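You operate a simulated robot arm through the tools that you are given. There is no shell and no other tool. Be economical: measure what you need, move in short steps, check, and stop when the job is done.

You run a simulated robot arm. Do the job below in one go: nothing can be reset, and whatever is moved stays where it is left.

TASK
Shut the dust drawer, brush the carriage's pad clean, then test it and lay it where the meter says.
Fine: brush stopped; up to 3.0 on the orange rest, over it on the pole plate.

Only the result counts: the job must be done as asked and must still hold three seconds after the hand-in. Knocking over, shifting, dropping, spilling or breaking anything else fails it.

THE ROBOT
A 6-joint arm with a two-finger gripper, fixed in place. Base frame: the origin is at the foot of the arm, x ahead of it, y to its left, z up; the work surface is at about z = 800. Lengths are in mm, angles in rad, forces in N, time in s.
Its first joint turns from -2.897 to 2.897 rad. Payload 2.45 kg.
The tool frame sits at the grasp point between the pads (the TCP): z along the fingers, y along the line on which they close. The tips reach 20 mm beyond it. The gripper opens to 140 mm. The gripper's body begins 168 mm behind the TCP.
Orientation is that of the tool frame in the base frame, as a unit quaternion [w, x, y, z]. With the fingers straight down and closing along the base's y, the tool's x points along the base's -x, its y along +y and its z along -z.

THE INTERFACE
- The arm moves only by the tool jog_arm. Its argument "deltas" is a list of rows, each an object of numbers (a shift or turn left out is 0, a gripper value left out holds the last): "x", "y", "z": the shift along the tool's x, y, z in units of 50 mm (1.0 is 50 mm); "rx", "ry", "rz": the turn, a rotation vector about the tool's x, y, z in units of 5 degrees (1.0 is 5 degrees); "grip": the finger opening in mm, from 0 to 140. In form: [{"x": .., "y": .., "z": .., "rx": .., "ry": .., "rz": .., "grip": ..}, ...]. A call has 1 to 12 rows; each row shifts and turns the commanded pose from where the row before left it, along the tool's axes as they then stand. A call with a number of a shift or a turn outside -1 to 1 is refused whole. Rows are played at 5 a second. More than 50 mm and 0.15 rad between two rows, or a gripper value outside its range, and nothing of the call is played. A pose out of reach is approached as far as the arm can. The call stops where the force on the tool passes 90 N (or 10 N more than at its start, if that is more) or the arm is blocked; 0.2 s more then pass. Each finger travels about 45 mm/s and halts on what it meets, pressing with about 24 N; the grip force reading is that of the motor and also rises with nothing between the fingers. The clock runs only during rows and for 0.2 s after the last one: add rows that do not move to give the fingers time. The reply holds the time, the measured pose of the TCP, the force on the tool along the base axes, the opening and the grip force, in the units named above and with some noise, with the torque about the TCP (base axes, N m) and any sound that the robot's microphone picked up.
- Cameras (640 x 400 px; columns grow to the right, rows downward): "scene" is fixed at [405.5, 503.9, 1521.3]; the picture's right is [-0.43, -0.91, 0.00], its down [-0.75, 0.35, -0.56] and it looks along [0.50, -0.24, -0.83] (base axes); focal length 286 px, centre (320, 200). "wrist" rides on the gripper at [78, 11, -209] in the tool frame; the picture's right is [-0.14, 0.99, 0.00], its down [-0.92, -0.13, -0.37] and it looks along [-0.37, -0.05, 0.93] (tool axes); focal length 280 px, centre (320, 200). There is no depth. A picture from a camera that has moved, and an enlarged one, comes with that camera's place and axes in the base frame and with its lens. The place of the scene camera against the robot may be out by one fixed shift of up to 18 mm in any direction.
- get_image(camera): a new picture of that camera. It takes no simulated time.
- close_up(camera, box): a new picture of the part [left, top, right, bottom] of that camera's present view, enlarged. It takes no simulated time.
- close_job(): hands the job in; it is judged then, once.

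Work in short steps. Places have to be worked out from the pictures, the camera data and where the tool is seen: move nearer, look again, correct. Check each grasp and each placing, and mend what went wrong. You have 120 turns and 76 pictures in all, those below and enlarged ones among them. Open the gripper and draw the arm clear of the work before you hand the job in, unless the task says otherwise; then end with one line.

The tools are called after "Emit:" as a command line: name --argument value ..., lists and objects as JSON in quotes. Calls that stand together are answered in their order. jog_arm: Moves the arm, as the interface text tells. Its arguments: {"type":"object","properties":{"deltas":{"type":"array","items":{"type":"object","properties":{"x":{"type":"number"},"y":{"type":"number"},"z":{"type":"number"},"rx":{"type":"number"},"ry":{"type":"number"},"rz":{"type":"number"},"grip":{"type":"number"}}}}},"required":["deltas"]} The other tools are called the same way: get_image (camera) takes a picture; close_up (camera, box) takes an enlarged picture of a part of a camera's view; close_job () hands the job in.

At the start:

```text
time_s: 0.0
eef_pos: [837.5, 173.5, 1136.0]
orientation: [0.0, 0.0, 1.0, 0.0]
force: [0.1, 0.0, 0.4]
torque: [0.0, 0.0, 0.01]
finger_gap: 139.9
finger_force: 0.1
```

scene: 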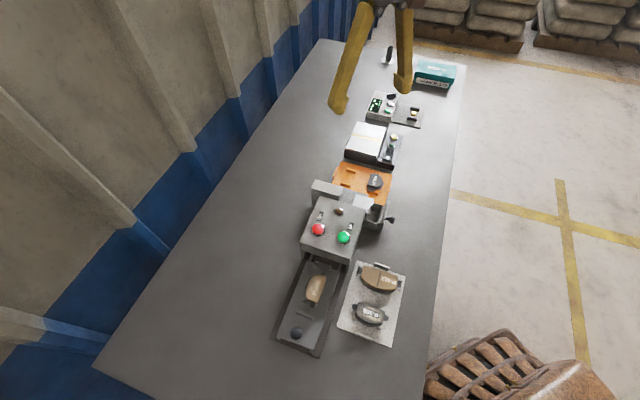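
wrist: 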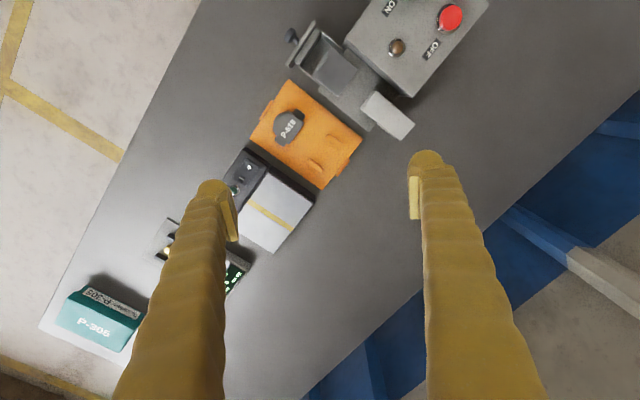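

I'll start with enlarged views of the scene to identify the objects.

Emit:
close_up --camera "scene" --box '[260, 170, 420, 270]'

Emit:
close_up --camera "scene" --box '[260, 250, 420, 360]'

Emit:
close_up --camera "scene" --box '[320, 40, 470, 170]'

Emit:
close_up --camera "wrist" --box '[230, 0, 500, 200]'

```text
4.00 times, centred on (340, 220) of scene
camera zoom: at [405.5, 503.9, 1521.3], right [-0.43, -0.91, 0.0], down [-0.75, 0.35, -0.56], along [0.5, -0.24, -0.83], focal length 1145 px, centre (240, 120)
```

zoom: 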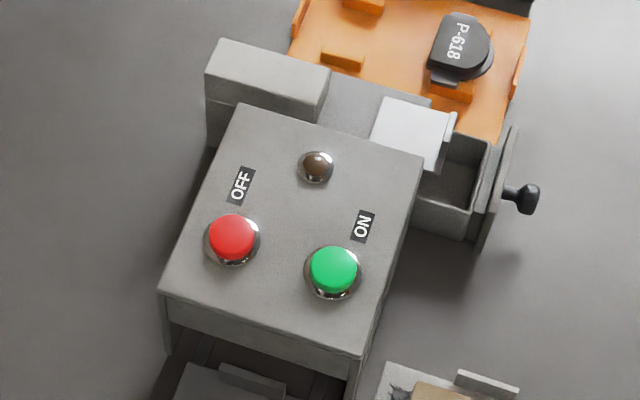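

```text
3.64 times, centred on (340, 305) of scene
camera zoom: at [405.5, 503.9, 1521.3], right [-0.43, -0.91, 0.0], down [-0.75, 0.35, -0.56], along [0.5, -0.24, -0.83], focal length 1041 px, centre (247, -182)
```

zoom: 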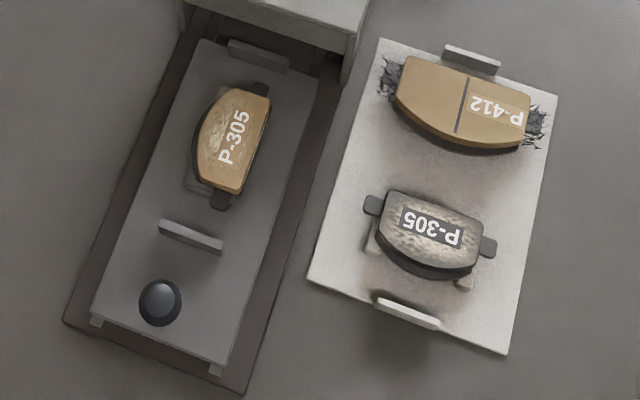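

```text
3.08 times, centred on (395, 105) of scene
camera zoom: at [405.5, 503.9, 1521.3], right [-0.43, -0.91, 0.0], down [-0.75, 0.35, -0.56], along [0.5, -0.24, -0.83], focal length 881 px, centre (89, 492)
```

zoom: 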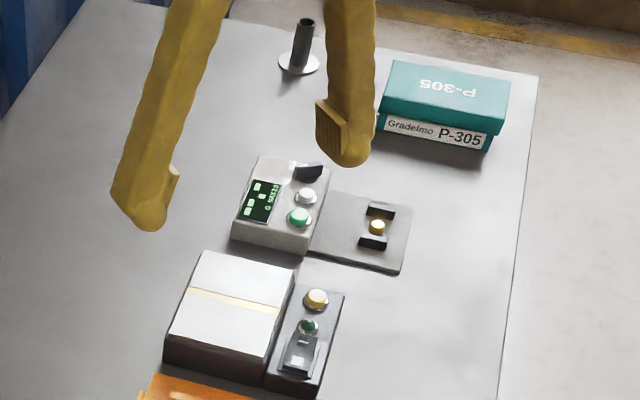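

```text
2.00 times, centred on (365, 100) of wrist
camera zoom: at [760.0, 184.1, 1344.8], right [0.14, 0.99, 0.0], down [0.92, -0.13, 0.37], along [0.37, -0.05, -0.93], focal length 561 px, centre (230, 400)
```

zoom: 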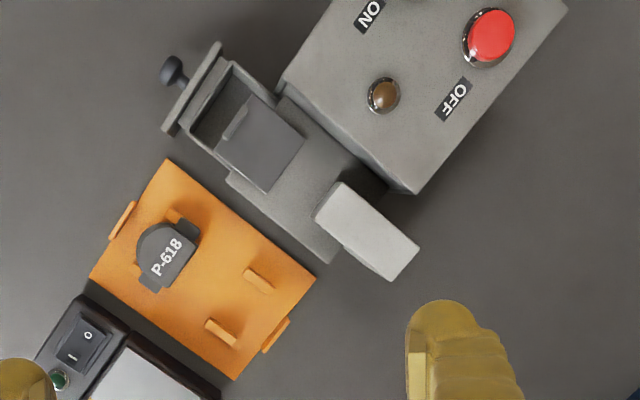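

The machine has ON/OFF buttons, a dust drawer at its side, and a carriage carrying the P-305 pad. I move up over the carriage side for a better view.

Emit:
jog_arm --deltas '[{"x": 0.8, "y": 0.55}, {"x": 0.8, "y": 0.55}, {"x": 0.8, "y": 0.55}, {"x": 0.8, "y": 0.55}, {"x": 0.8, "y": 0.55}, {"x": 0.8, "y": 0.55}, {"x": 0.8, "y": 0.55}, {"x": 0.8, "y": 0.55}, {"x": 0.4, "y": 0.3}, {}]'

Emit:
get_image --camera "wrist"

```text
time_s: 2.2
eef_pos: [499.5, 405.8, 1131.9]
orientation: [-0.002, 0.001, 1.0, -0.002]
force: [0.5, 0.4, -0.4]
torque: [-0.01, -0.04, 0.0]
finger_gap: 139.9
finger_force: 0.1
```

```text
69 pictures are left
camera wrist: at [422.7, 418.3, 1340.4], right [0.14, 0.99, 0.0], down [0.92, -0.13, 0.36], along [0.36, -0.06, -0.93], focal length 280 px, centre (320, 200)
```

wrist: 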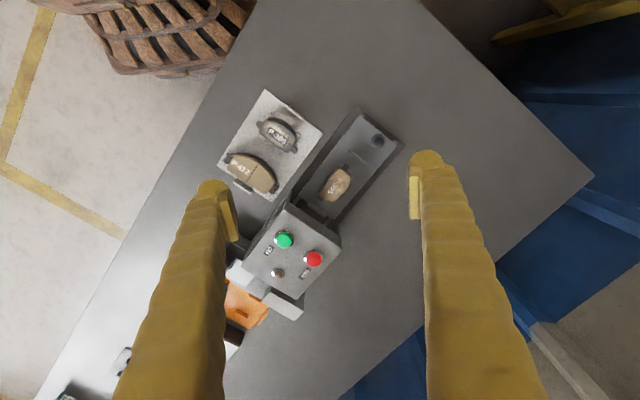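

OFF triangulates to about (701,366,905), ON to (657,316,905), drawer knob to about (677,150,830). I turn the tool 41° to align with the machine and shift over it.

Emit:
jog_arm --deltas '[{"rz": 0.92}, {"rz": 0.92}, {"rz": 0.92}, {"rz": 0.92}, {"rz": 0.92}, {"rz": 0.92}, {"rz": 0.92}, {"rz": 0.92}, {"rz": 0.92}, {"x": -0.7, "y": 0.21}, {"x": -0.7, "y": 0.21}, {"x": -0.7, "y": 0.21}]'

Emit:
get_image --camera "wrist"

```text
time_s: 4.8
eef_pos: [597.4, 363.6, 1137.7]
orientation: [0.0, 0.354, 0.935, 0.0]
force: [-0.8, 0.4, -0.1]
torque: [0.01, 0.02, 0.03]
finger_gap: 140.0
finger_force: 0.0
```

```text
68 pictures are left
camera wrist: at [546.3, 423.9, 1346.1], right [0.76, 0.65, 0.0], down [0.61, -0.7, 0.37], along [0.24, -0.28, -0.93], focal length 280 px, centre (320, 200)
```

wrist: 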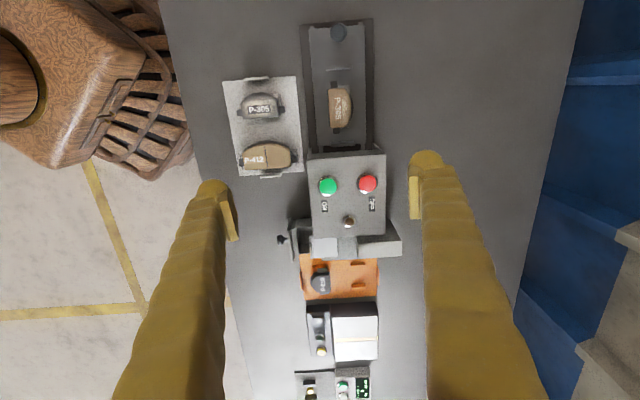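

Good alignment. Close-ups of the drawer/machine and the instruments from here.

Emit:
close_up --camera "wrist" --box '[260, 140, 420, 240]'

Emit:
close_up --camera "wrist" --box '[260, 220, 420, 320]'

Emit:
close_up --camera "wrist" --box '[260, 300, 420, 400]'

Emit:
close_up --camera "wrist" --box '[220, 10, 400, 150]'

```text
4.00 times, centred on (340, 190) of wrist
camera zoom: at [546.3, 423.9, 1346.1], right [0.76, 0.65, 0.0], down [0.61, -0.7, 0.37], along [0.24, -0.28, -0.93], focal length 1122 px, centre (240, 240)
```

zoom: 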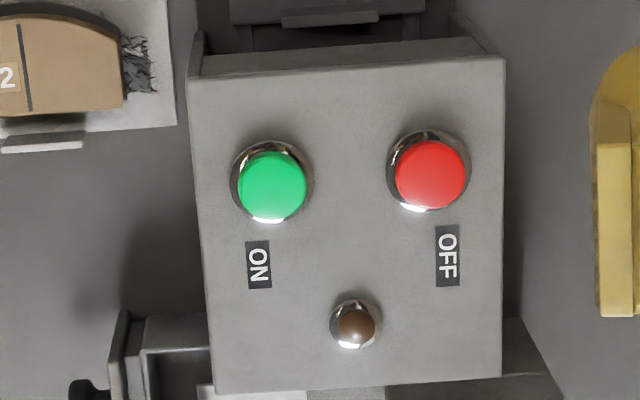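

```text
4.00 times, centred on (340, 270) of wrist
camera zoom: at [546.3, 423.9, 1346.1], right [0.76, 0.65, 0.0], down [0.61, -0.7, 0.37], along [0.24, -0.28, -0.93], focal length 1122 px, centre (240, -80)
```

zoom: 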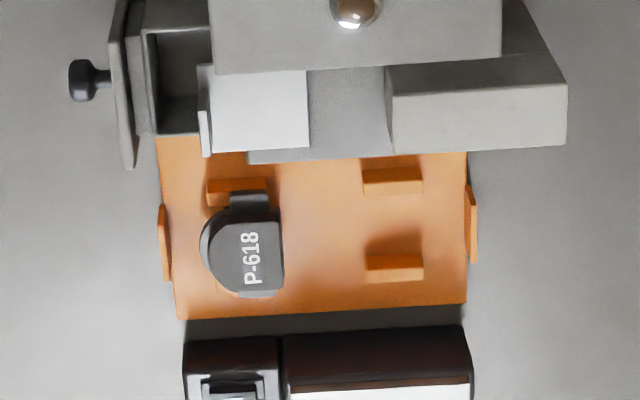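

```text
4.00 times, centred on (340, 350) of wrist
camera zoom: at [546.3, 423.9, 1346.1], right [0.76, 0.65, 0.0], down [0.61, -0.7, 0.37], along [0.24, -0.28, -0.93], focal length 1122 px, centre (240, -400)
```

zoom: 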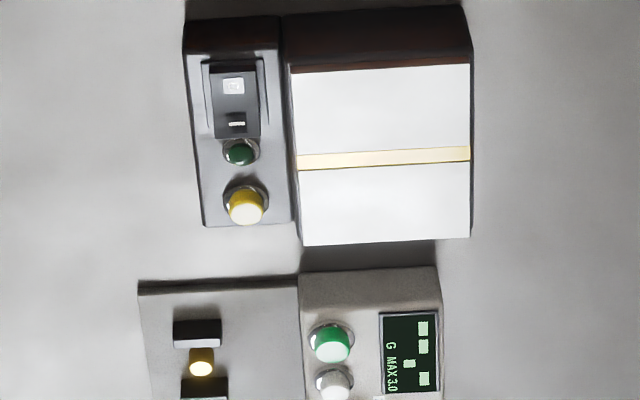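

```text
2.86 times, centred on (310, 80) of wrist
camera zoom: at [546.3, 423.9, 1346.1], right [0.76, 0.65, 0.0], down [0.61, -0.7, 0.37], along [0.24, -0.28, -0.93], focal length 801 px, centre (349, 543)
```

zoom: 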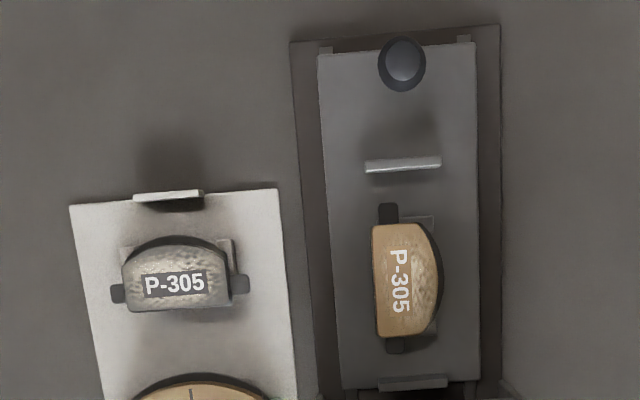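

Meter reads gauss with MAX 3.0. First the drawer: rotate 4° more, close the fingers, go beyond the knob at (632,108), staying high for now.

Emit:
jog_arm --deltas '[{"rz": 0.8, "grip": 0}, {"x": -0.82, "y": -0.615}, {"x": -0.82, "y": -0.615}, {"x": -0.82, "y": -0.615}, {"x": -0.82, "y": -0.615}, {"x": -0.82, "y": -0.615}, {"z": 1}, {"z": 1}, {"z": 1}, {"z": 1}, {}]'

Emit:
get_image --camera "wrist"

```text
refused: row 2 steps farther than a row can; nothing moved
```

```text
63 pictures are left
camera wrist: at [546.3, 423.9, 1346.1], right [0.76, 0.65, 0.0], down [0.61, -0.7, 0.37], along [0.24, -0.28, -0.93], focal length 280 px, centre (320, 200)
```

wrist: 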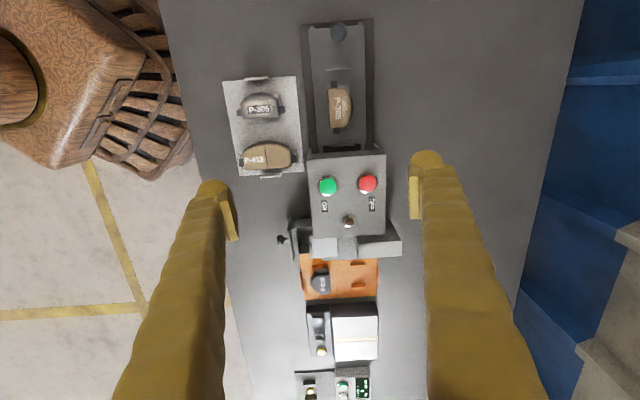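

The total step was over 50 mm; I split it into smaller rows.

Emit:
jog_arm --deltas '[{"rz": 0.8, "grip": 0}, {"x": -0.685, "y": -0.512}, {"x": -0.685, "y": -0.512}, {"x": -0.685, "y": -0.512}, {"x": -0.685, "y": -0.512}, {"x": -0.685, "y": -0.512}, {"x": -0.685, "y": -0.512}, {"z": 0.9}, {"z": 0.9}, {"z": 0.9}, {"z": 0.9}, {}]'

Emit:
get_image --camera "wrist"

```text
time_s: 7.4
eef_pos: [632.2, 107.6, 955.8]
orientation: [0.0, 0.386, 0.922, 0.0]
force: [0.4, 0.9, -0.2]
torque: [-0.03, -0.02, 0.02]
finger_gap: 0.2
finger_force: 24.0
```

```text
62 pictures are left
camera wrist: at [585.4, 172.0, 1164.6], right [0.8, 0.6, 0.0], down [0.56, -0.75, 0.37], along [0.22, -0.3, -0.93], focal length 280 px, centre (320, 200)
```

wrist: 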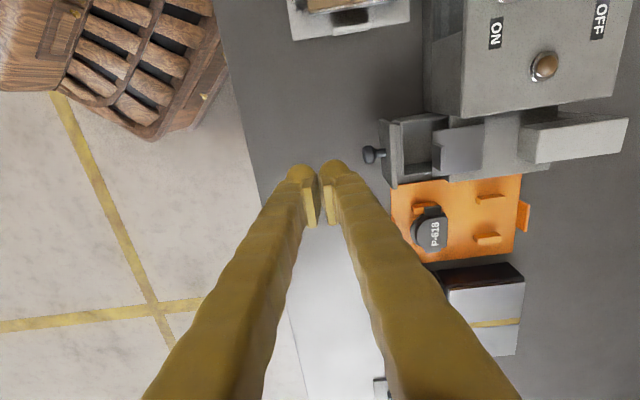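

Knob re-measured at (676,147,830), in line with the planned push within 3 mm. Descend to z=835, and advance to near contact.

Emit:
jog_arm --deltas '[{"z": 0.8}, {"z": 0.8}, {"z": 0.8}, {"y": 0.3}, {"y": 0.3}, {"y": 0.2}, {}]'

Emit:
get_image --camera "scene"

```text
time_s: 9.0
eef_pos: [661.6, 135.6, 834.8]
orientation: [0.0, 0.386, 0.922, 0.0]
force: [-0.1, -0.8, 0.4]
torque: [0.01, 0.04, 0.03]
finger_gap: 0.2
finger_force: 24.0
```

```text
61 pictures are left
```

scene: 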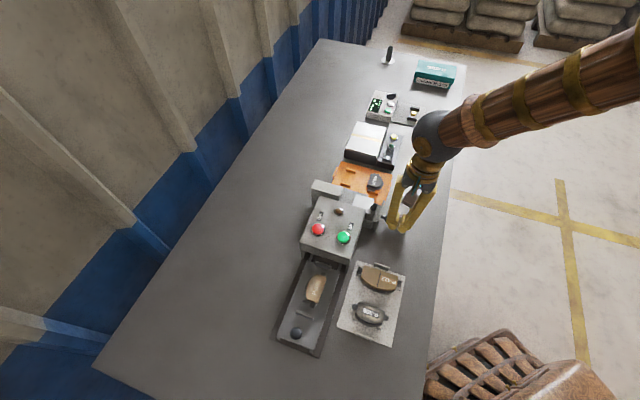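

Push the drawer in along +y of the tool, in small steps.

Emit:
jog_arm --deltas '[{"y": 0.15}, {"y": 0.15}, {"y": 0.15}, {"y": 0.15}, {"y": 0.15}, {"y": 0.15}]'

Emit:
close_up --camera "scene" --box '[300, 160, 440, 260]'

```text
time_s: 10.4
eef_pos: [692.0, 166.4, 836.1]
orientation: [-0.001, 0.387, 0.922, -0.001]
force: [-32.7, -37.4, 21.4]
torque: [0.53, -0.51, -0.1]
finger_gap: 0.0
finger_force: 23.8
```

```text
4.00 times, centred on (370, 210) of scene
camera zoom: at [405.5, 503.9, 1521.3], right [-0.43, -0.91, 0.0], down [-0.75, 0.35, -0.56], along [0.5, -0.24, -0.83], focal length 1145 px, centre (120, 160)
```

zoom: 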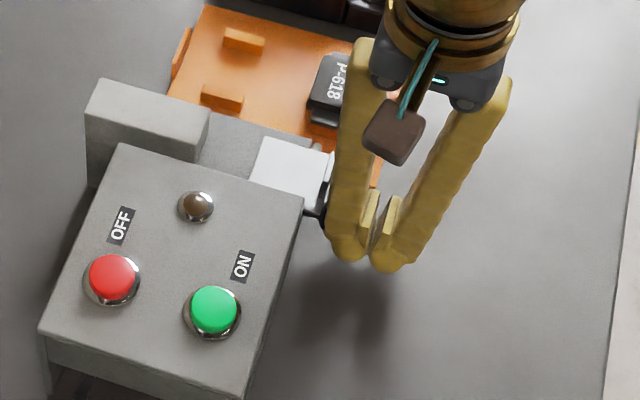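

Force is rising to ~50 N; push a little further to confirm the end stop.

Emit:
jog_arm --deltas '[{"y": 0.08}, {"y": 0.08}, {}]'

Emit:
jog_arm --deltas '[{"y": -0.4}, {"y": -0.5}, {"y": -0.5}, {}]'

Emit:
close_up --camera "scene" --box '[300, 160, 440, 260]'

Emit:
get_image --camera "wrist"

```text
time_s: 10.8
eef_pos: [690.7, 166.0, 835.7]
orientation: [-0.004, 0.386, 0.922, -0.004]
force: [-16.1, -15.7, 11.8]
torque: [0.27, -0.3, 0.0]
finger_gap: 0.0
finger_force: 23.9
stopped in row 1: the force on the tool passed its limit at 100 N (the readings are from after the stop); the commanded pose is now the measured one
```

```text
time_s: 11.8
eef_pos: [640.5, 117.7, 835.7]
orientation: [-0.002, 0.387, 0.922, -0.003]
force: [0.4, 0.4, 0.4]
torque: [0.04, 0.03, -0.02]
finger_gap: 0.0
finger_force: 24.1
```

```text
4.00 times, centred on (370, 210) of scene
camera zoom: at [405.5, 503.9, 1521.3], right [-0.43, -0.91, 0.0], down [-0.75, 0.35, -0.56], along [0.5, -0.24, -0.83], focal length 1145 px, centre (120, 160)
```

zoom: 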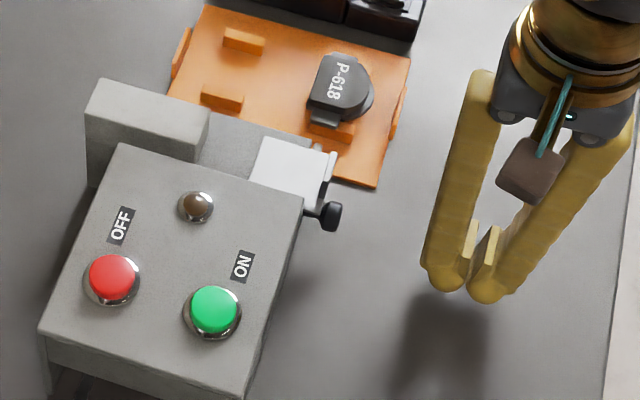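

```text
58 pictures are left
camera wrist: at [597.2, 182.2, 1044.5], right [0.8, 0.6, -0.01], down [0.56, -0.74, 0.37], along [0.21, -0.3, -0.93], focal length 280 px, centre (320, 200)
```

wrist: 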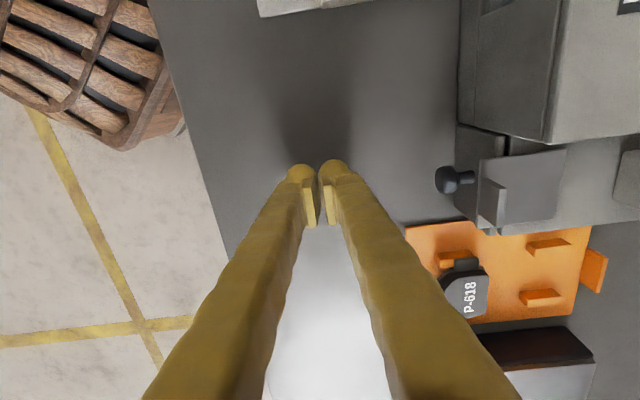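

Drawer is shut flush, orange rest undisturbed. Now rise and go over the carriage knob, estimated at (514,499,~860).

Emit:
jog_arm --deltas '[{"z": -0.85}, {"z": -0.85}, {"z": -0.85}, {"z": -0.85}]'

Emit:
jog_arm --deltas '[{"x": 0.801, "y": 0.395, "grip": 70}, {"x": 0.801, "y": 0.395}, {"x": 0.801, "y": 0.395}, {"x": 0.801, "y": 0.395}, {"x": 0.801, "y": 0.395}, {"x": 0.801, "y": 0.395}, {"x": 0.801, "y": 0.395}, {"x": 0.801, "y": 0.395}, {"x": 0.801, "y": 0.395}, {}]'

Emit:
get_image --camera "wrist"

Emit:
close_up --camera "scene" --box '[240, 240, 400, 370]'

```text
time_s: 12.8
eef_pos: [645.1, 117.1, 1008.6]
orientation: [-0.003, 0.386, 0.922, -0.004]
force: [-0.3, 0.5, 0.3]
torque: [-0.04, -0.01, 0.0]
finger_gap: 0.0
finger_force: 23.8
```

```text
time_s: 15.0
eef_pos: [518.0, 498.4, 1003.2]
orientation: [-0.002, 0.387, 0.922, -0.003]
force: [0.4, 0.6, 0.5]
torque: [-0.03, -0.03, -0.06]
finger_gap: 70.1
finger_force: 0.0
```

```text
57 pictures are left
camera wrist: at [473.5, 563.5, 1212.0], right [0.8, 0.6, -0.01], down [0.56, -0.74, 0.37], along [0.21, -0.3, -0.93], focal length 280 px, centre (320, 200)
```

wrist: 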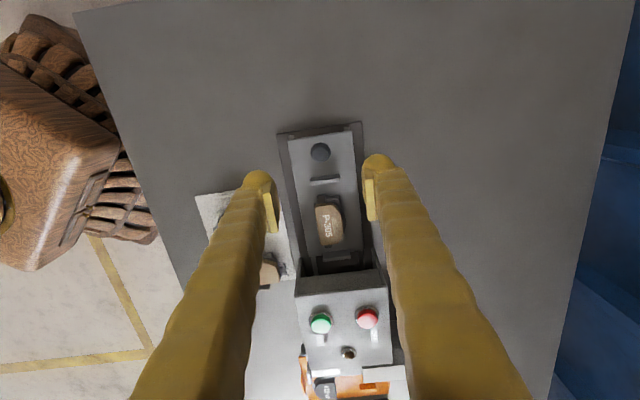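

```text
3.08 times, centred on (320, 305) of scene
camera zoom: at [405.5, 503.9, 1521.3], right [-0.43, -0.91, 0.0], down [-0.75, 0.35, -0.56], along [0.5, -0.24, -0.83], focal length 881 px, centre (320, -123)
```

zoom: 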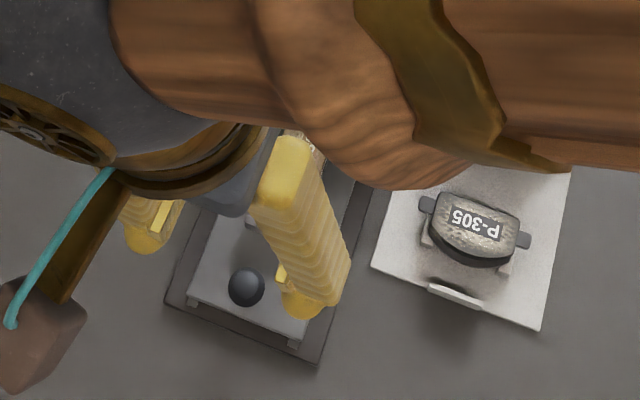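

Knob at about (515,500). Descend to z≈875 and look.

Emit:
jog_arm --deltas '[{"x": 0.07, "z": 0.85}, {"z": 0.85}, {"z": 0.85}, {}]'

Emit:
get_image --camera "wrist"

Emit:
close_up --camera "scene" --box '[240, 270, 400, 370]'

```text
time_s: 16.0
eef_pos: [515.6, 502.3, 877.2]
orientation: [-0.002, 0.386, 0.922, -0.002]
force: [-0.6, 0.6, 1.0]
torque: [-0.04, -0.02, -0.02]
finger_gap: 70.0
finger_force: 0.1
```

```text
55 pictures are left
camera wrist: at [469.3, 566.7, 1086.5], right [0.8, 0.6, -0.01], down [0.56, -0.74, 0.37], along [0.21, -0.3, -0.93], focal length 280 px, centre (320, 200)
```

wrist: 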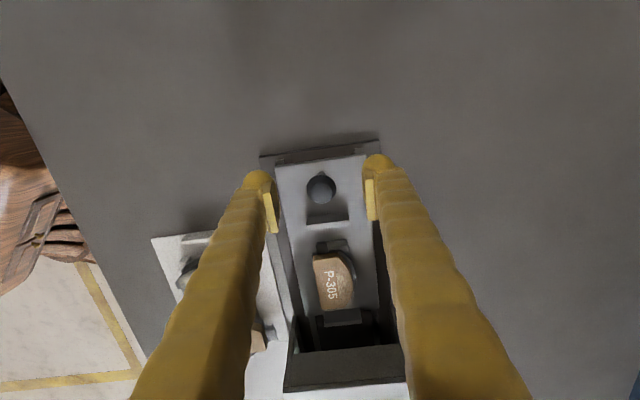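

```text
4.00 times, centred on (320, 320) of scene
camera zoom: at [405.5, 503.9, 1521.3], right [-0.43, -0.91, 0.0], down [-0.75, 0.35, -0.56], along [0.5, -0.24, -0.83], focal length 1145 px, centre (320, -280)
```

zoom: 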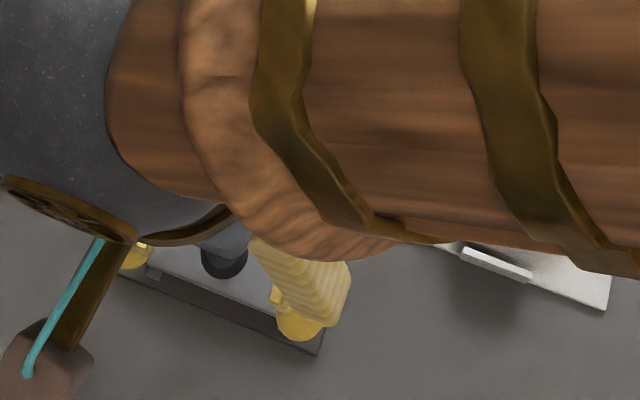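

Knob is centred between the fingers. Descend gently with force watch, then close.

Emit:
jog_arm --deltas '[{"z": 0.15}, {"z": 0.15}, {"z": 0.15}, {"z": 0.1}, {}]'

Emit:
jog_arm --deltas '[{"grip": 10}, {}, {}, {}, {}]'

Emit:
get_image --camera "wrist"

```text
time_s: 17.2
eef_pos: [513.8, 504.0, 850.5]
orientation: [-0.002, 0.387, 0.922, -0.002]
force: [0.2, -0.2, -0.5]
torque: [0.0, 0.02, -0.01]
finger_gap: 69.8
finger_force: 0.1
```

```text
time_s: 18.4
eef_pos: [515.4, 504.0, 850.9]
orientation: [-0.002, 0.386, 0.922, -0.003]
force: [9.8, 10.2, -3.7]
torque: [-0.08, 0.09, 0.02]
finger_gap: 21.3
finger_force: 44.0
```

```text
53 pictures are left
camera wrist: at [469.0, 567.9, 1059.7], right [0.8, 0.6, -0.01], down [0.56, -0.74, 0.37], along [0.21, -0.3, -0.93], focal length 280 px, centre (320, 200)
```

wrist: 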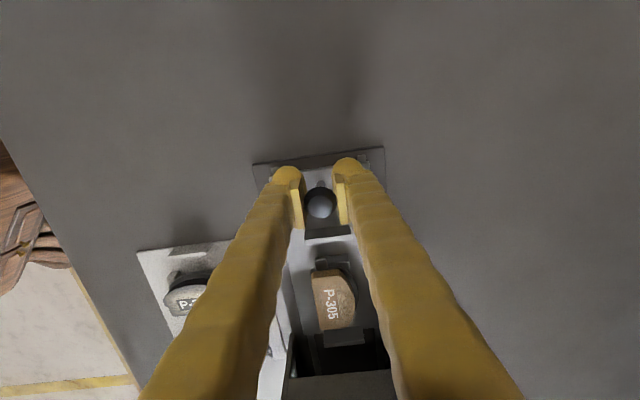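

Knob gripped at 21 mm. Push the carriage in along tool −x, first 50 mm.

Emit:
jog_arm --deltas '[{"x": -0.2, "y": 0.02}, {"x": -0.2}, {"x": -0.2}, {"x": -0.2}, {"x": -0.2}, {}]'

Emit:
get_image --camera "wrist"

```text
time_s: 19.8
eef_pos: [550.0, 468.4, 850.3]
orientation: [-0.003, 0.387, 0.922, -0.003]
force: [12.0, 10.6, -10.6]
torque: [-0.11, 0.11, 0.0]
finger_gap: 21.2
finger_force: 45.3
```

```text
52 pictures are left
camera wrist: at [504.9, 532.5, 1059.7], right [0.8, 0.6, -0.01], down [0.56, -0.74, 0.37], along [0.21, -0.3, -0.93], focal length 280 px, centre (320, 200)
```

wrist: 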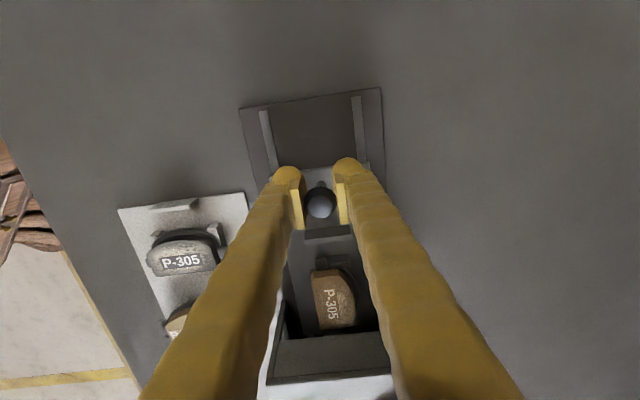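

Emit:
jog_arm --deltas '[{"x": -0.2}, {"x": -0.2}, {"x": -0.2}, {"x": -0.2}, {"x": -0.2}, {}]'

Emit:
get_image --camera "wrist"

```text
time_s: 21.2
eef_pos: [585.8, 433.4, 850.8]
orientation: [-0.001, 0.387, 0.922, -0.003]
force: [11.8, 10.4, 21.0]
torque: [-0.16, 0.05, 0.07]
finger_gap: 21.1
finger_force: 45.3
```

```text
51 pictures are left
camera wrist: at [540.4, 496.3, 1059.6], right [0.8, 0.6, -0.01], down [0.56, -0.74, 0.37], along [0.21, -0.3, -0.93], focal length 280 px, centre (320, 200)
```

wrist: 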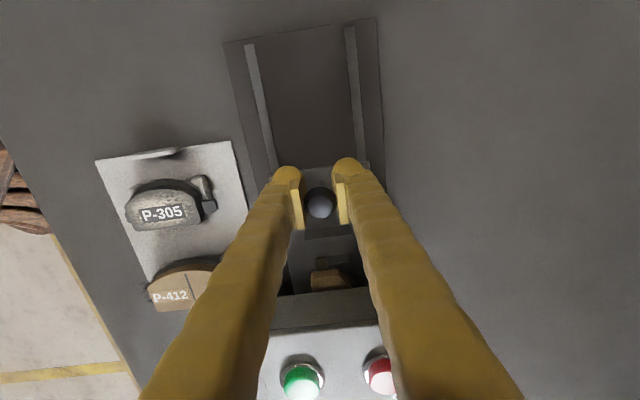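

Emit:
jog_arm --deltas '[{"x": -0.2}, {"x": -0.2}, {"x": -0.2}, {"x": -0.2}, {}]'

Emit:
get_image --camera "wrist"

```text
time_s: 22.4
eef_pos: [612.1, 405.1, 851.6]
orientation: [-0.003, 0.387, 0.922, -0.001]
force: [-2.8, 36.7, 30.0]
torque: [-0.15, -0.01, 0.14]
finger_gap: 21.2
finger_force: 44.6
```

```text
50 pictures are left
camera wrist: at [567.9, 468.6, 1059.5], right [0.8, 0.6, -0.01], down [0.56, -0.75, 0.37], along [0.21, -0.3, -0.93], focal length 280 px, centre (320, 200)
```

wrist: 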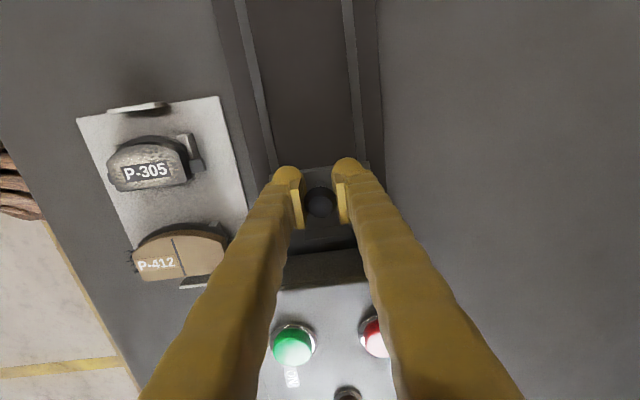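

Emit:
jog_arm --deltas '[{"x": -0.08}, {"x": -0.08}, {}]'

```text
time_s: 23.2
eef_pos: [618.7, 399.4, 848.4]
orientation: [-0.002, 0.386, 0.922, -0.003]
force: [13.4, 72.7, -14.5]
torque: [-0.85, 0.22, -0.03]
finger_gap: 21.3
finger_force: 44.3
```

Lateral load is building up; shift 2 mm along +y to relieve it and check.

Emit:
jog_arm --deltas '[{"y": 0.04}, {}]'

Emit:
get_image --camera "scene"

```text
time_s: 23.8
eef_pos: [619.1, 399.8, 850.5]
orientation: [-0.003, 0.387, 0.922, -0.003]
force: [-1.3, 39.2, 1.1]
torque: [-0.39, 0.05, -0.11]
finger_gap: 21.2
finger_force: 45.3
```

```text
49 pictures are left
```

scene: 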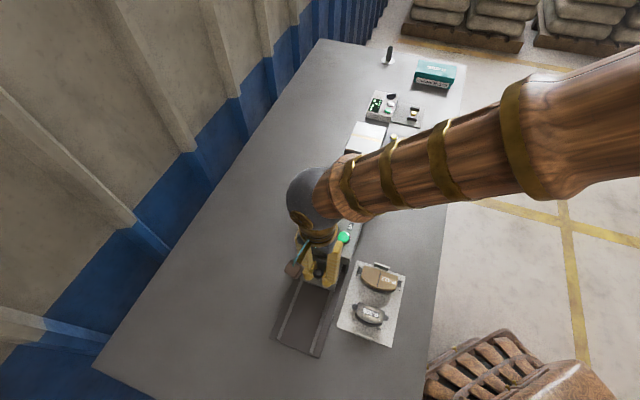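

Emit:
jog_arm --deltas '[{"x": -0.08, "y": 0.02}, {"x": -0.08}, {}]'

Emit:
get_image --camera "wrist"

```text
time_s: 24.6
eef_pos: [625.4, 394.6, 848.8]
orientation: [-0.004, 0.386, 0.922, -0.005]
force: [-36.9, 24.9, 4.3]
torque: [-0.17, -0.33, 0.05]
finger_gap: 21.1
finger_force: 44.9
```

```text
48 pictures are left
camera wrist: at [579.7, 458.1, 1057.4], right [0.8, 0.6, -0.01], down [0.56, -0.74, 0.37], along [0.21, -0.3, -0.93], focal length 280 px, centre (320, 200)
```

wrist: 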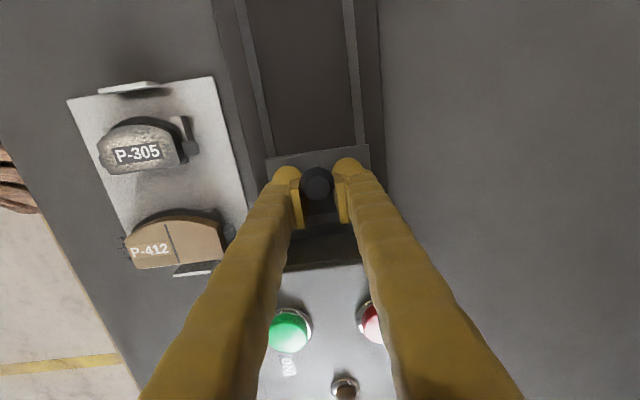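

Gripper now slips past the knob at ~44 N: the carriage is at its end stop. Release, lift, and move above the ON button.

Emit:
jog_arm --deltas '[{"grip": 60}, {}, {}, {"z": -0.9}, {"z": -0.9}, {"z": -0.9, "grip": 0}, {"x": -0.785, "y": -0.32}, {"x": -0.785, "y": -0.32}, {}, {}]'

Emit:
get_image --camera "wrist"

```text
time_s: 26.8
eef_pos: [659.5, 318.1, 982.8]
orientation: [-0.002, 0.387, 0.922, -0.003]
force: [0.8, 0.3, -0.4]
torque: [-0.02, 0.0, 0.03]
finger_gap: 0.0
finger_force: 23.5
```

```text
47 pictures are left
camera wrist: at [613.8, 381.6, 1191.5], right [0.8, 0.6, -0.01], down [0.56, -0.74, 0.37], along [0.21, -0.3, -0.93], focal length 280 px, centre (320, 200)
```

wrist: 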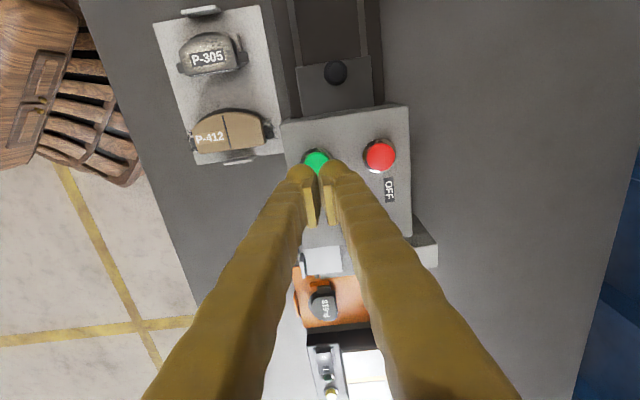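

ON at about (654,318,905). Correct by 5 mm and descend, last part in small steps.

Emit:
jog_arm --deltas '[{"x": 0.08, "y": -0.08}, {"z": 0.5}, {"z": 0.4}, {"z": 0.08}, {"z": 0.08}, {}]'

Emit:
get_image --camera "wrist"

```text
time_s: 28.2
eef_pos: [653.2, 316.4, 933.3]
orientation: [-0.002, 0.387, 0.922, -0.003]
force: [0.5, -0.5, 3.6]
torque: [0.02, -0.04, -0.02]
finger_gap: 6.0
finger_force: 29.9
heard: click
```

```text
46 pictures are left
camera wrist: at [607.4, 380.8, 1141.2], right [0.8, 0.6, -0.01], down [0.56, -0.74, 0.37], along [0.21, -0.3, -0.93], focal length 280 px, centre (320, 200)
```

wrist: 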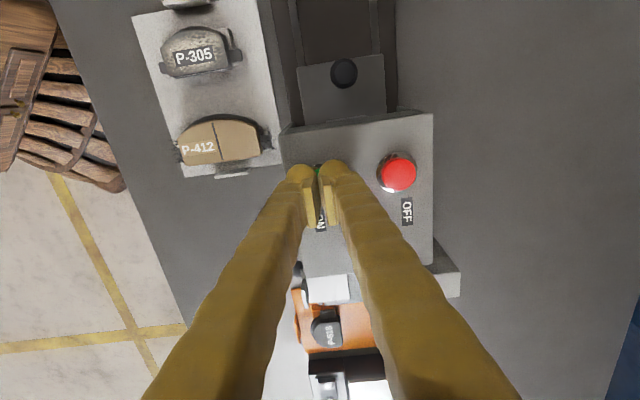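

A click was heard. Lift off and look at the lamp.

Emit:
jog_arm --deltas '[{"z": -0.9}, {"z": -0.9}, {"x": 0.8, "y": -0.4}, {"x": 0.8, "y": -0.4}, {}]'

Emit:
close_up --camera "wrist" --box '[260, 100, 460, 300]'

Emit:
close_up --camera "scene" --box '[260, 170, 420, 270]'

```text
time_s: 29.4
eef_pos: [569.4, 346.2, 1020.6]
orientation: [-0.003, 0.387, 0.922, -0.003]
force: [-0.2, -0.7, -0.4]
torque: [0.02, 0.0, -0.01]
finger_gap: 0.0
finger_force: 30.0
```

```text
2.00 times, centred on (360, 200) of wrist
camera zoom: at [523.5, 410.8, 1230.5], right [0.8, 0.6, -0.01], down [0.56, -0.74, 0.37], along [0.21, -0.3, -0.93], focal length 561 px, centre (240, 200)
```

zoom: 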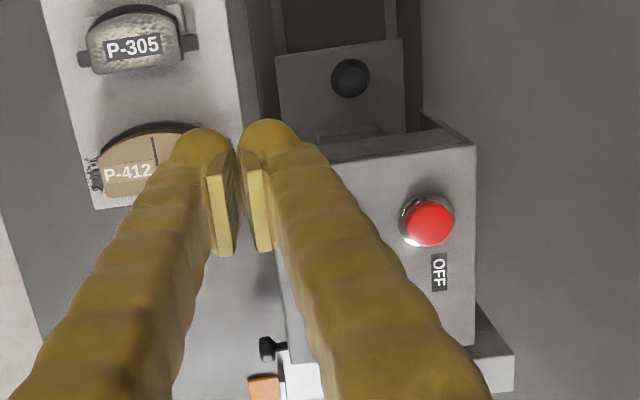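

```text
4.00 times, centred on (340, 220) of scene
camera zoom: at [405.5, 503.9, 1521.3], right [-0.43, -0.91, 0.0], down [-0.75, 0.35, -0.56], along [0.5, -0.24, -0.83], focal length 1145 px, centre (240, 120)
```

zoom: 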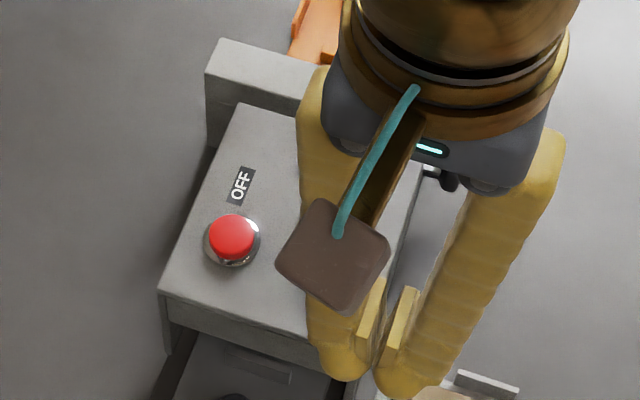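

Lamp is hidden by the arm; move further aside.

Emit:
jog_arm --deltas '[{"y": -0.9}, {"y": -0.9}, {}]'

Emit:
close_up --camera "scene" --box '[260, 170, 420, 270]'

```text
time_s: 30.2
eef_pos: [505.0, 284.1, 1023.5]
orientation: [-0.003, 0.387, 0.922, -0.002]
force: [-0.4, -0.6, -0.9]
torque: [0.01, 0.03, 0.0]
finger_gap: 0.0
finger_force: 29.6
```

```text
4.00 times, centred on (340, 220) of scene
camera zoom: at [405.5, 503.9, 1521.3], right [-0.43, -0.91, 0.0], down [-0.75, 0.35, -0.56], along [0.5, -0.24, -0.83], focal length 1145 px, centre (240, 120)
```

zoom: 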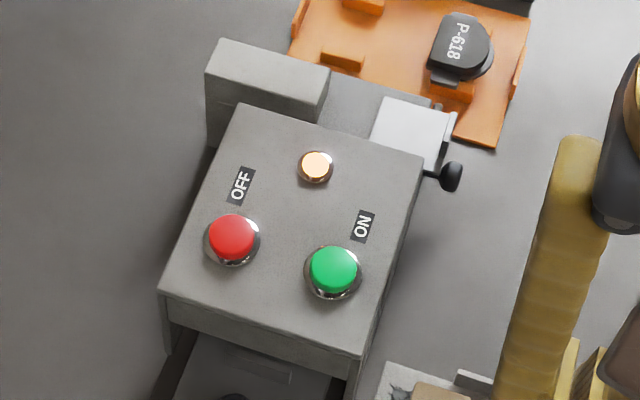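

Lamp lit: brush running. Wait while it brushes.

Emit:
jog_arm --deltas '[{}, {}, {}, {}, {}, {}, {}, {}, {}, {}, {}, {}]'

Emit:
jog_arm --deltas '[{}, {}, {}, {}, {}, {}, {}, {}, {}, {}, {}, {}]'

Emit:
close_up --camera "scene" --box '[260, 170, 420, 270]'

```text
time_s: 32.8
eef_pos: [504.9, 284.4, 1023.5]
orientation: [-0.002, 0.387, 0.922, -0.003]
force: [-0.2, 0.0, -1.1]
torque: [0.0, -0.01, -0.02]
finger_gap: 0.1
finger_force: 29.5
```

```text
time_s: 35.4
eef_pos: [505.1, 283.2, 1023.1]
orientation: [-0.003, 0.386, 0.923, -0.003]
force: [0.1, -0.1, -0.5]
torque: [-0.01, 0.02, -0.01]
finger_gap: 0.2
finger_force: 29.3
```

```text
4.00 times, centred on (340, 220) of scene
camera zoom: at [405.5, 503.9, 1521.3], right [-0.43, -0.91, 0.0], down [-0.75, 0.35, -0.56], along [0.5, -0.24, -0.83], focal length 1145 px, centre (240, 120)
```

zoom: 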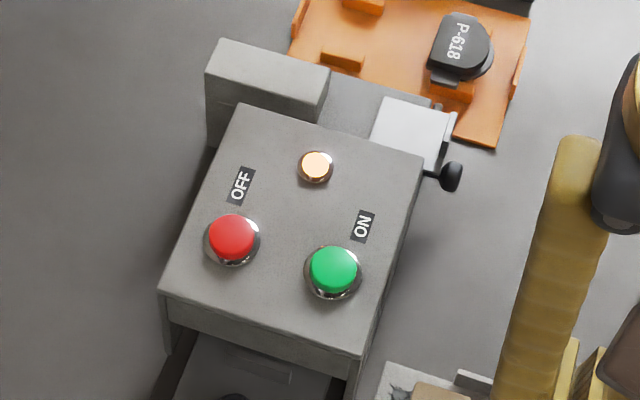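

Grip the knob again at about (614,403).

Emit:
jog_arm --deltas '[{"x": 0.04, "y": 0.805, "grip": 60}, {"x": 0.04, "y": 0.805}, {"x": 0.04, "y": 0.805}, {"x": 0.04, "y": 0.805}, {"z": 0.85}, {"z": 0.85}, {"z": 0.7}, {}]'

Emit:
get_image --camera "wrist"

```text
time_s: 37.2
eef_pos: [612.0, 402.0, 902.6]
orientation: [-0.002, 0.386, 0.922, -0.002]
force: [0.3, -0.7, 0.0]
torque: [0.03, -0.01, -0.01]
finger_gap: 59.9
finger_force: 0.2
```

```text
41 pictures are left
camera wrist: at [567.0, 465.7, 1110.8], right [0.8, 0.6, -0.01], down [0.56, -0.74, 0.37], along [0.21, -0.3, -0.93], focal length 280 px, centre (320, 200)
```

wrist: 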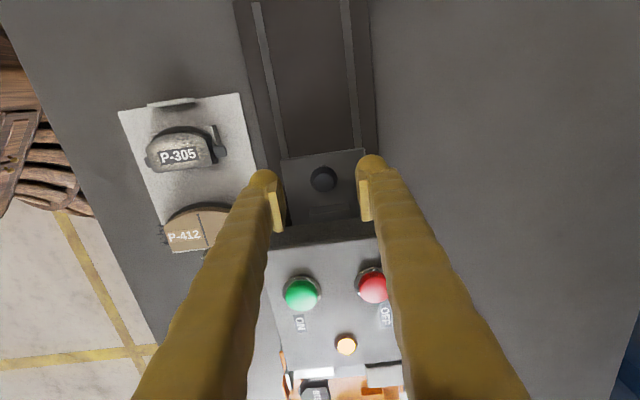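

Emit:
jog_arm --deltas '[{"y": 0.04, "z": 0.5}, {"z": 0.4}, {"z": 0.14}, {"grip": 10}, {}, {}, {}, {}]'

```text
time_s: 39.0
eef_pos: [615.3, 403.4, 849.4]
orientation: [-0.001, 0.387, 0.922, -0.002]
force: [26.9, 26.9, -11.0]
torque: [-0.24, 0.33, 0.02]
finger_gap: 21.2
finger_force: 44.5
```

Gripped. Relieve laterally and draw the carriage back out.

Emit:
jog_arm --deltas '[{"y": 0.05}, {"x": 0.2}, {"x": 0.2}, {"x": 0.2}, {"x": 0.2}, {"x": 0.2}, {"x": 0.2}, {"x": 0.2}, {"x": 0.2}, {"x": 0.2}, {}]'

Emit:
get_image --camera "wrist"

```text
time_s: 41.4
eef_pos: [551.0, 466.4, 850.9]
orientation: [-0.004, 0.387, 0.922, -0.004]
force: [-29.1, -27.7, -17.3]
torque: [0.3, -0.3, -0.07]
finger_gap: 21.3
finger_force: 44.8
```

```text
40 pictures are left
camera wrist: at [506.5, 531.7, 1058.6], right [0.8, 0.6, -0.01], down [0.56, -0.74, 0.37], along [0.21, -0.3, -0.93], focal length 280 px, centre (320, 200)
```

wrist: 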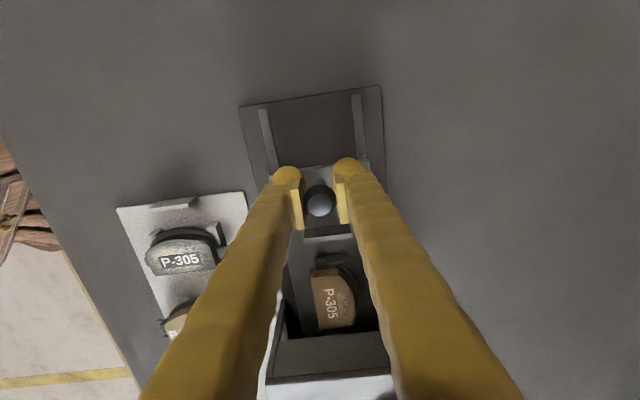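

Emit:
jog_arm --deltas '[{"y": -0.05}, {"x": 0.2}, {"x": 0.2}, {"x": 0.2}, {"x": 0.2}, {"x": 0.2}, {}]'

Emit:
close_up --camera "wrist" --box '[280, 230, 400, 350]'

```text
time_s: 43.0
eef_pos: [515.8, 501.8, 850.8]
orientation: [-0.003, 0.388, 0.922, -0.003]
force: [11.4, 12.7, -42.6]
torque: [-0.12, 0.21, 0.04]
finger_gap: 21.1
finger_force: 44.6
```

```text
3.33 times, centred on (340, 290) of wrist
camera zoom: at [470.6, 566.2, 1059.4], right [0.8, 0.6, -0.01], down [0.56, -0.74, 0.37], along [0.21, -0.3, -0.93], focal length 935 px, centre (253, -100)
```

zoom: 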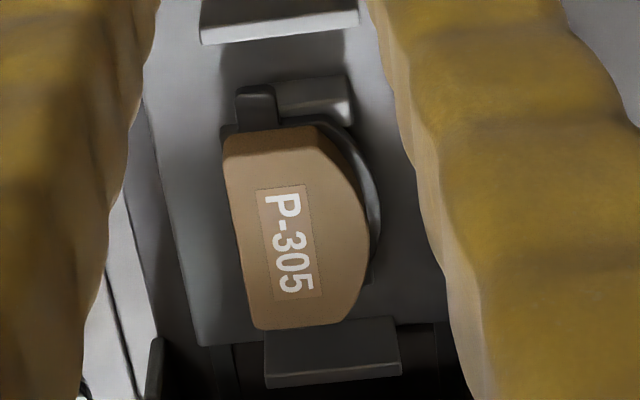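

Pad is now evenly clean. Release the knob, lift and go above OFF.

Emit:
jog_arm --deltas '[{"grip": 60}, {}, {}, {"z": -0.9}, {"z": -0.9}, {"z": -0.9, "grip": 0}, {"x": -0.907, "y": 0.144}, {"x": -0.907, "y": 0.144}, {"x": -0.907, "y": 0.144}, {"x": -0.907, "y": 0.144}, {"x": -0.907, "y": 0.144}, {}]'

Emit:
get_image --camera "wrist"

```text
time_s: 45.6
eef_pos: [700.7, 365.8, 984.0]
orientation: [-0.002, 0.386, 0.923, -0.003]
force: [-0.2, -0.8, -0.4]
torque: [0.02, 0.01, -0.01]
finger_gap: 0.0
finger_force: 24.1
```

```text
38 pictures are left
camera wrist: at [656.2, 429.6, 1192.5], right [0.8, 0.6, -0.01], down [0.56, -0.74, 0.37], along [0.21, -0.3, -0.93], focal length 280 px, centre (320, 200)
```

wrist: 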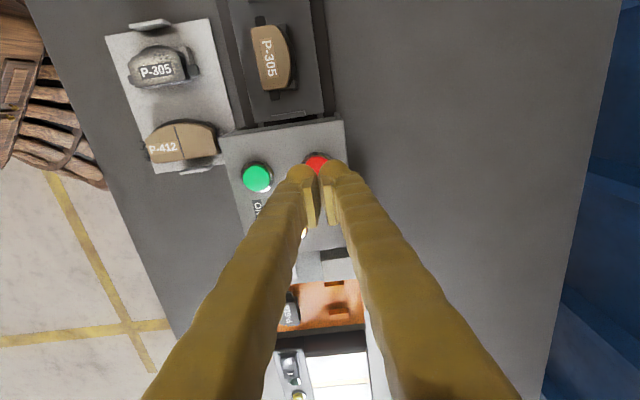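

Emit:
jog_arm --deltas '[{"z": 0.5}, {"z": 0.4}, {"z": 0.08}, {"z": 0.08}, {}]'

Emit:
jog_arm --deltas '[{"z": -0.9}, {"z": -0.9}, {"x": -0.4, "y": 0.8}, {"y": 0.9}, {}]'

Emit:
get_image --camera "scene"

```text
time_s: 46.8
eef_pos: [701.6, 364.4, 931.6]
orientation: [-0.002, 0.387, 0.922, -0.003]
force: [-0.4, 2.5, 6.6]
torque: [0.07, 0.01, 0.01]
finger_gap: 6.0
finger_force: 29.1
heard: click
```

```text
time_s: 48.0
eef_pos: [774.2, 411.6, 1020.9]
orientation: [-0.002, 0.387, 0.922, -0.003]
force: [-0.4, 0.4, -0.1]
torque: [-0.03, -0.01, -0.03]
finger_gap: 0.0
finger_force: 29.4
```

```text
37 pictures are left
```

scene: 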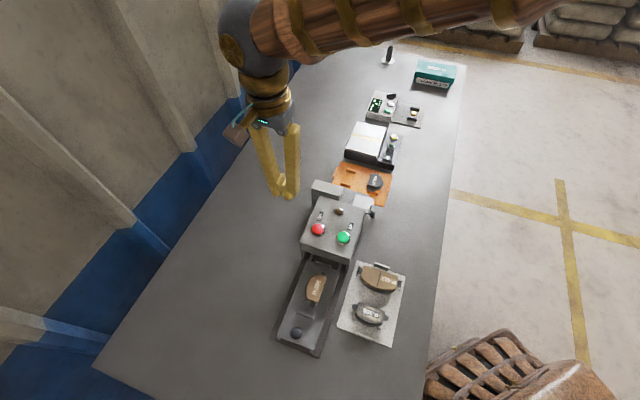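

Lamp is off, brush stopped. Now move over to inspect the meter and pole plate.

Emit:
jog_arm --deltas '[{"x": -0.764, "y": -0.454, "z": -0.06, "grip": 140}, {"x": -0.764, "y": -0.454, "z": -0.06}, {"x": -0.764, "y": -0.454, "z": -0.06}, {"x": -0.764, "y": -0.454, "z": -0.06}, {"x": -0.764, "y": -0.454, "z": -0.06}, {"x": -0.764, "y": -0.454, "z": -0.06}, {"x": -0.764, "y": -0.454, "z": -0.06}, {"x": -0.764, "y": -0.454, "z": -0.06}, {"x": -0.764, "y": -0.454, "z": -0.06}, {"x": -0.764, "y": -0.454, "z": -0.06}, {}]'

Emit:
get_image --camera "wrist"

```text
time_s: 50.4
eef_pos: [882.1, -20.8, 1052.7]
orientation: [-0.002, 0.386, 0.922, -0.003]
force: [-0.3, -0.8, 0.4]
torque: [0.04, -0.02, 0.03]
finger_gap: 140.0
finger_force: 0.1
```

```text
36 pictures are left
camera wrist: at [836.6, 43.7, 1260.6], right [0.8, 0.6, -0.01], down [0.56, -0.74, 0.37], along [0.21, -0.3, -0.93], focal length 280 px, centre (320, 200)
```

wrist: 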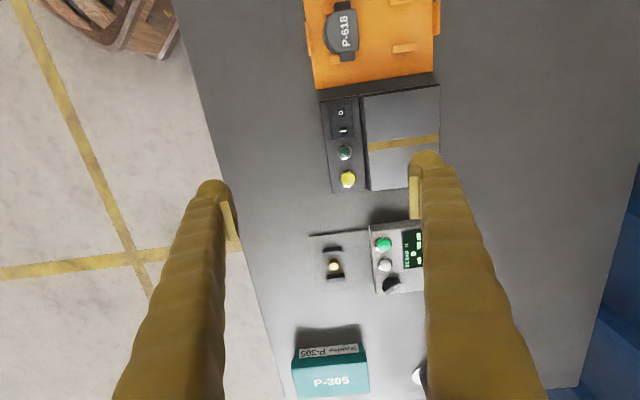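

Close-up of meter and demag panel.

Emit:
close_up --camera "wrist" --box '[290, 210, 430, 310]'

Emit:
close_up --camera "wrist" --box '[300, 80, 440, 200]'

```text
4.00 times, centred on (360, 260) of wrist
camera zoom: at [836.6, 43.7, 1260.6], right [0.8, 0.6, -0.01], down [0.56, -0.74, 0.37], along [0.21, -0.3, -0.93], focal length 1122 px, centre (160, -40)
```

zoom: 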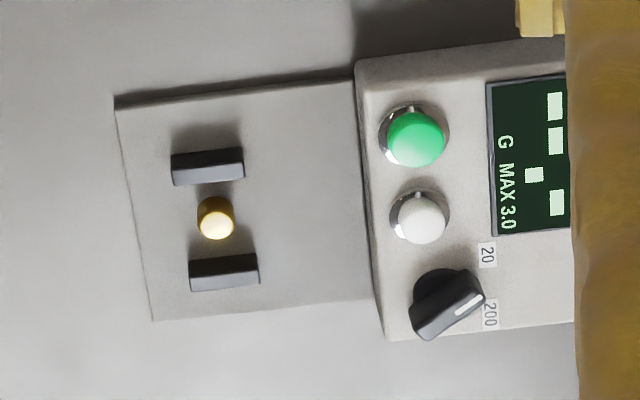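

```text
3.33 times, centred on (370, 140) of wrist
camera zoom: at [836.6, 43.7, 1260.6], right [0.8, 0.6, -0.01], down [0.56, -0.74, 0.37], along [0.21, -0.3, -0.93], focal length 935 px, centre (153, 400)
```

zoom: 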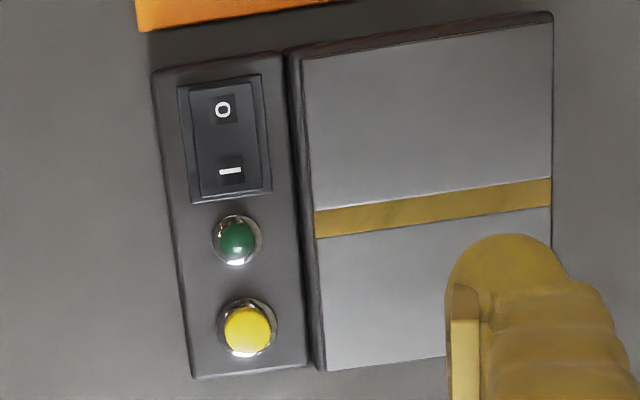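

Shift so that the display is unobstructed.

Emit:
jog_arm --deltas '[{"y": 0.8, "x": -0.5}, {"y": 0.6, "x": -0.5}, {}]'

Emit:
get_image --camera "wrist"

```text
time_s: 51.2
eef_pos: [967.2, -8.4, 1052.0]
orientation: [-0.003, 0.386, 0.922, -0.003]
force: [0.0, 0.3, 0.3]
torque: [0.01, -0.01, 0.0]
finger_gap: 139.8
finger_force: 0.0
```

```text
33 pictures are left
camera wrist: at [922.2, 56.8, 1260.8], right [0.8, 0.6, -0.01], down [0.56, -0.74, 0.37], along [0.21, -0.3, -0.93], focal length 280 px, centre (320, 200)
```

wrist: 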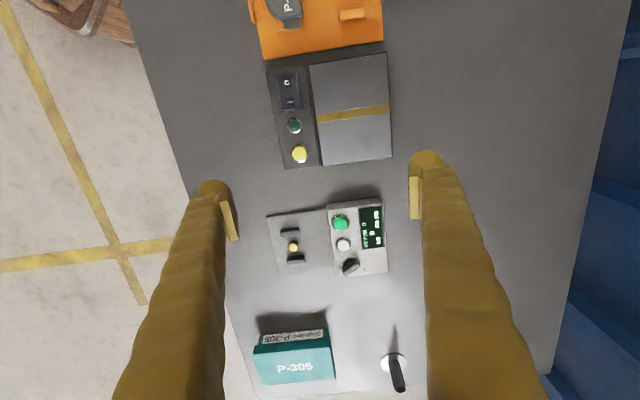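

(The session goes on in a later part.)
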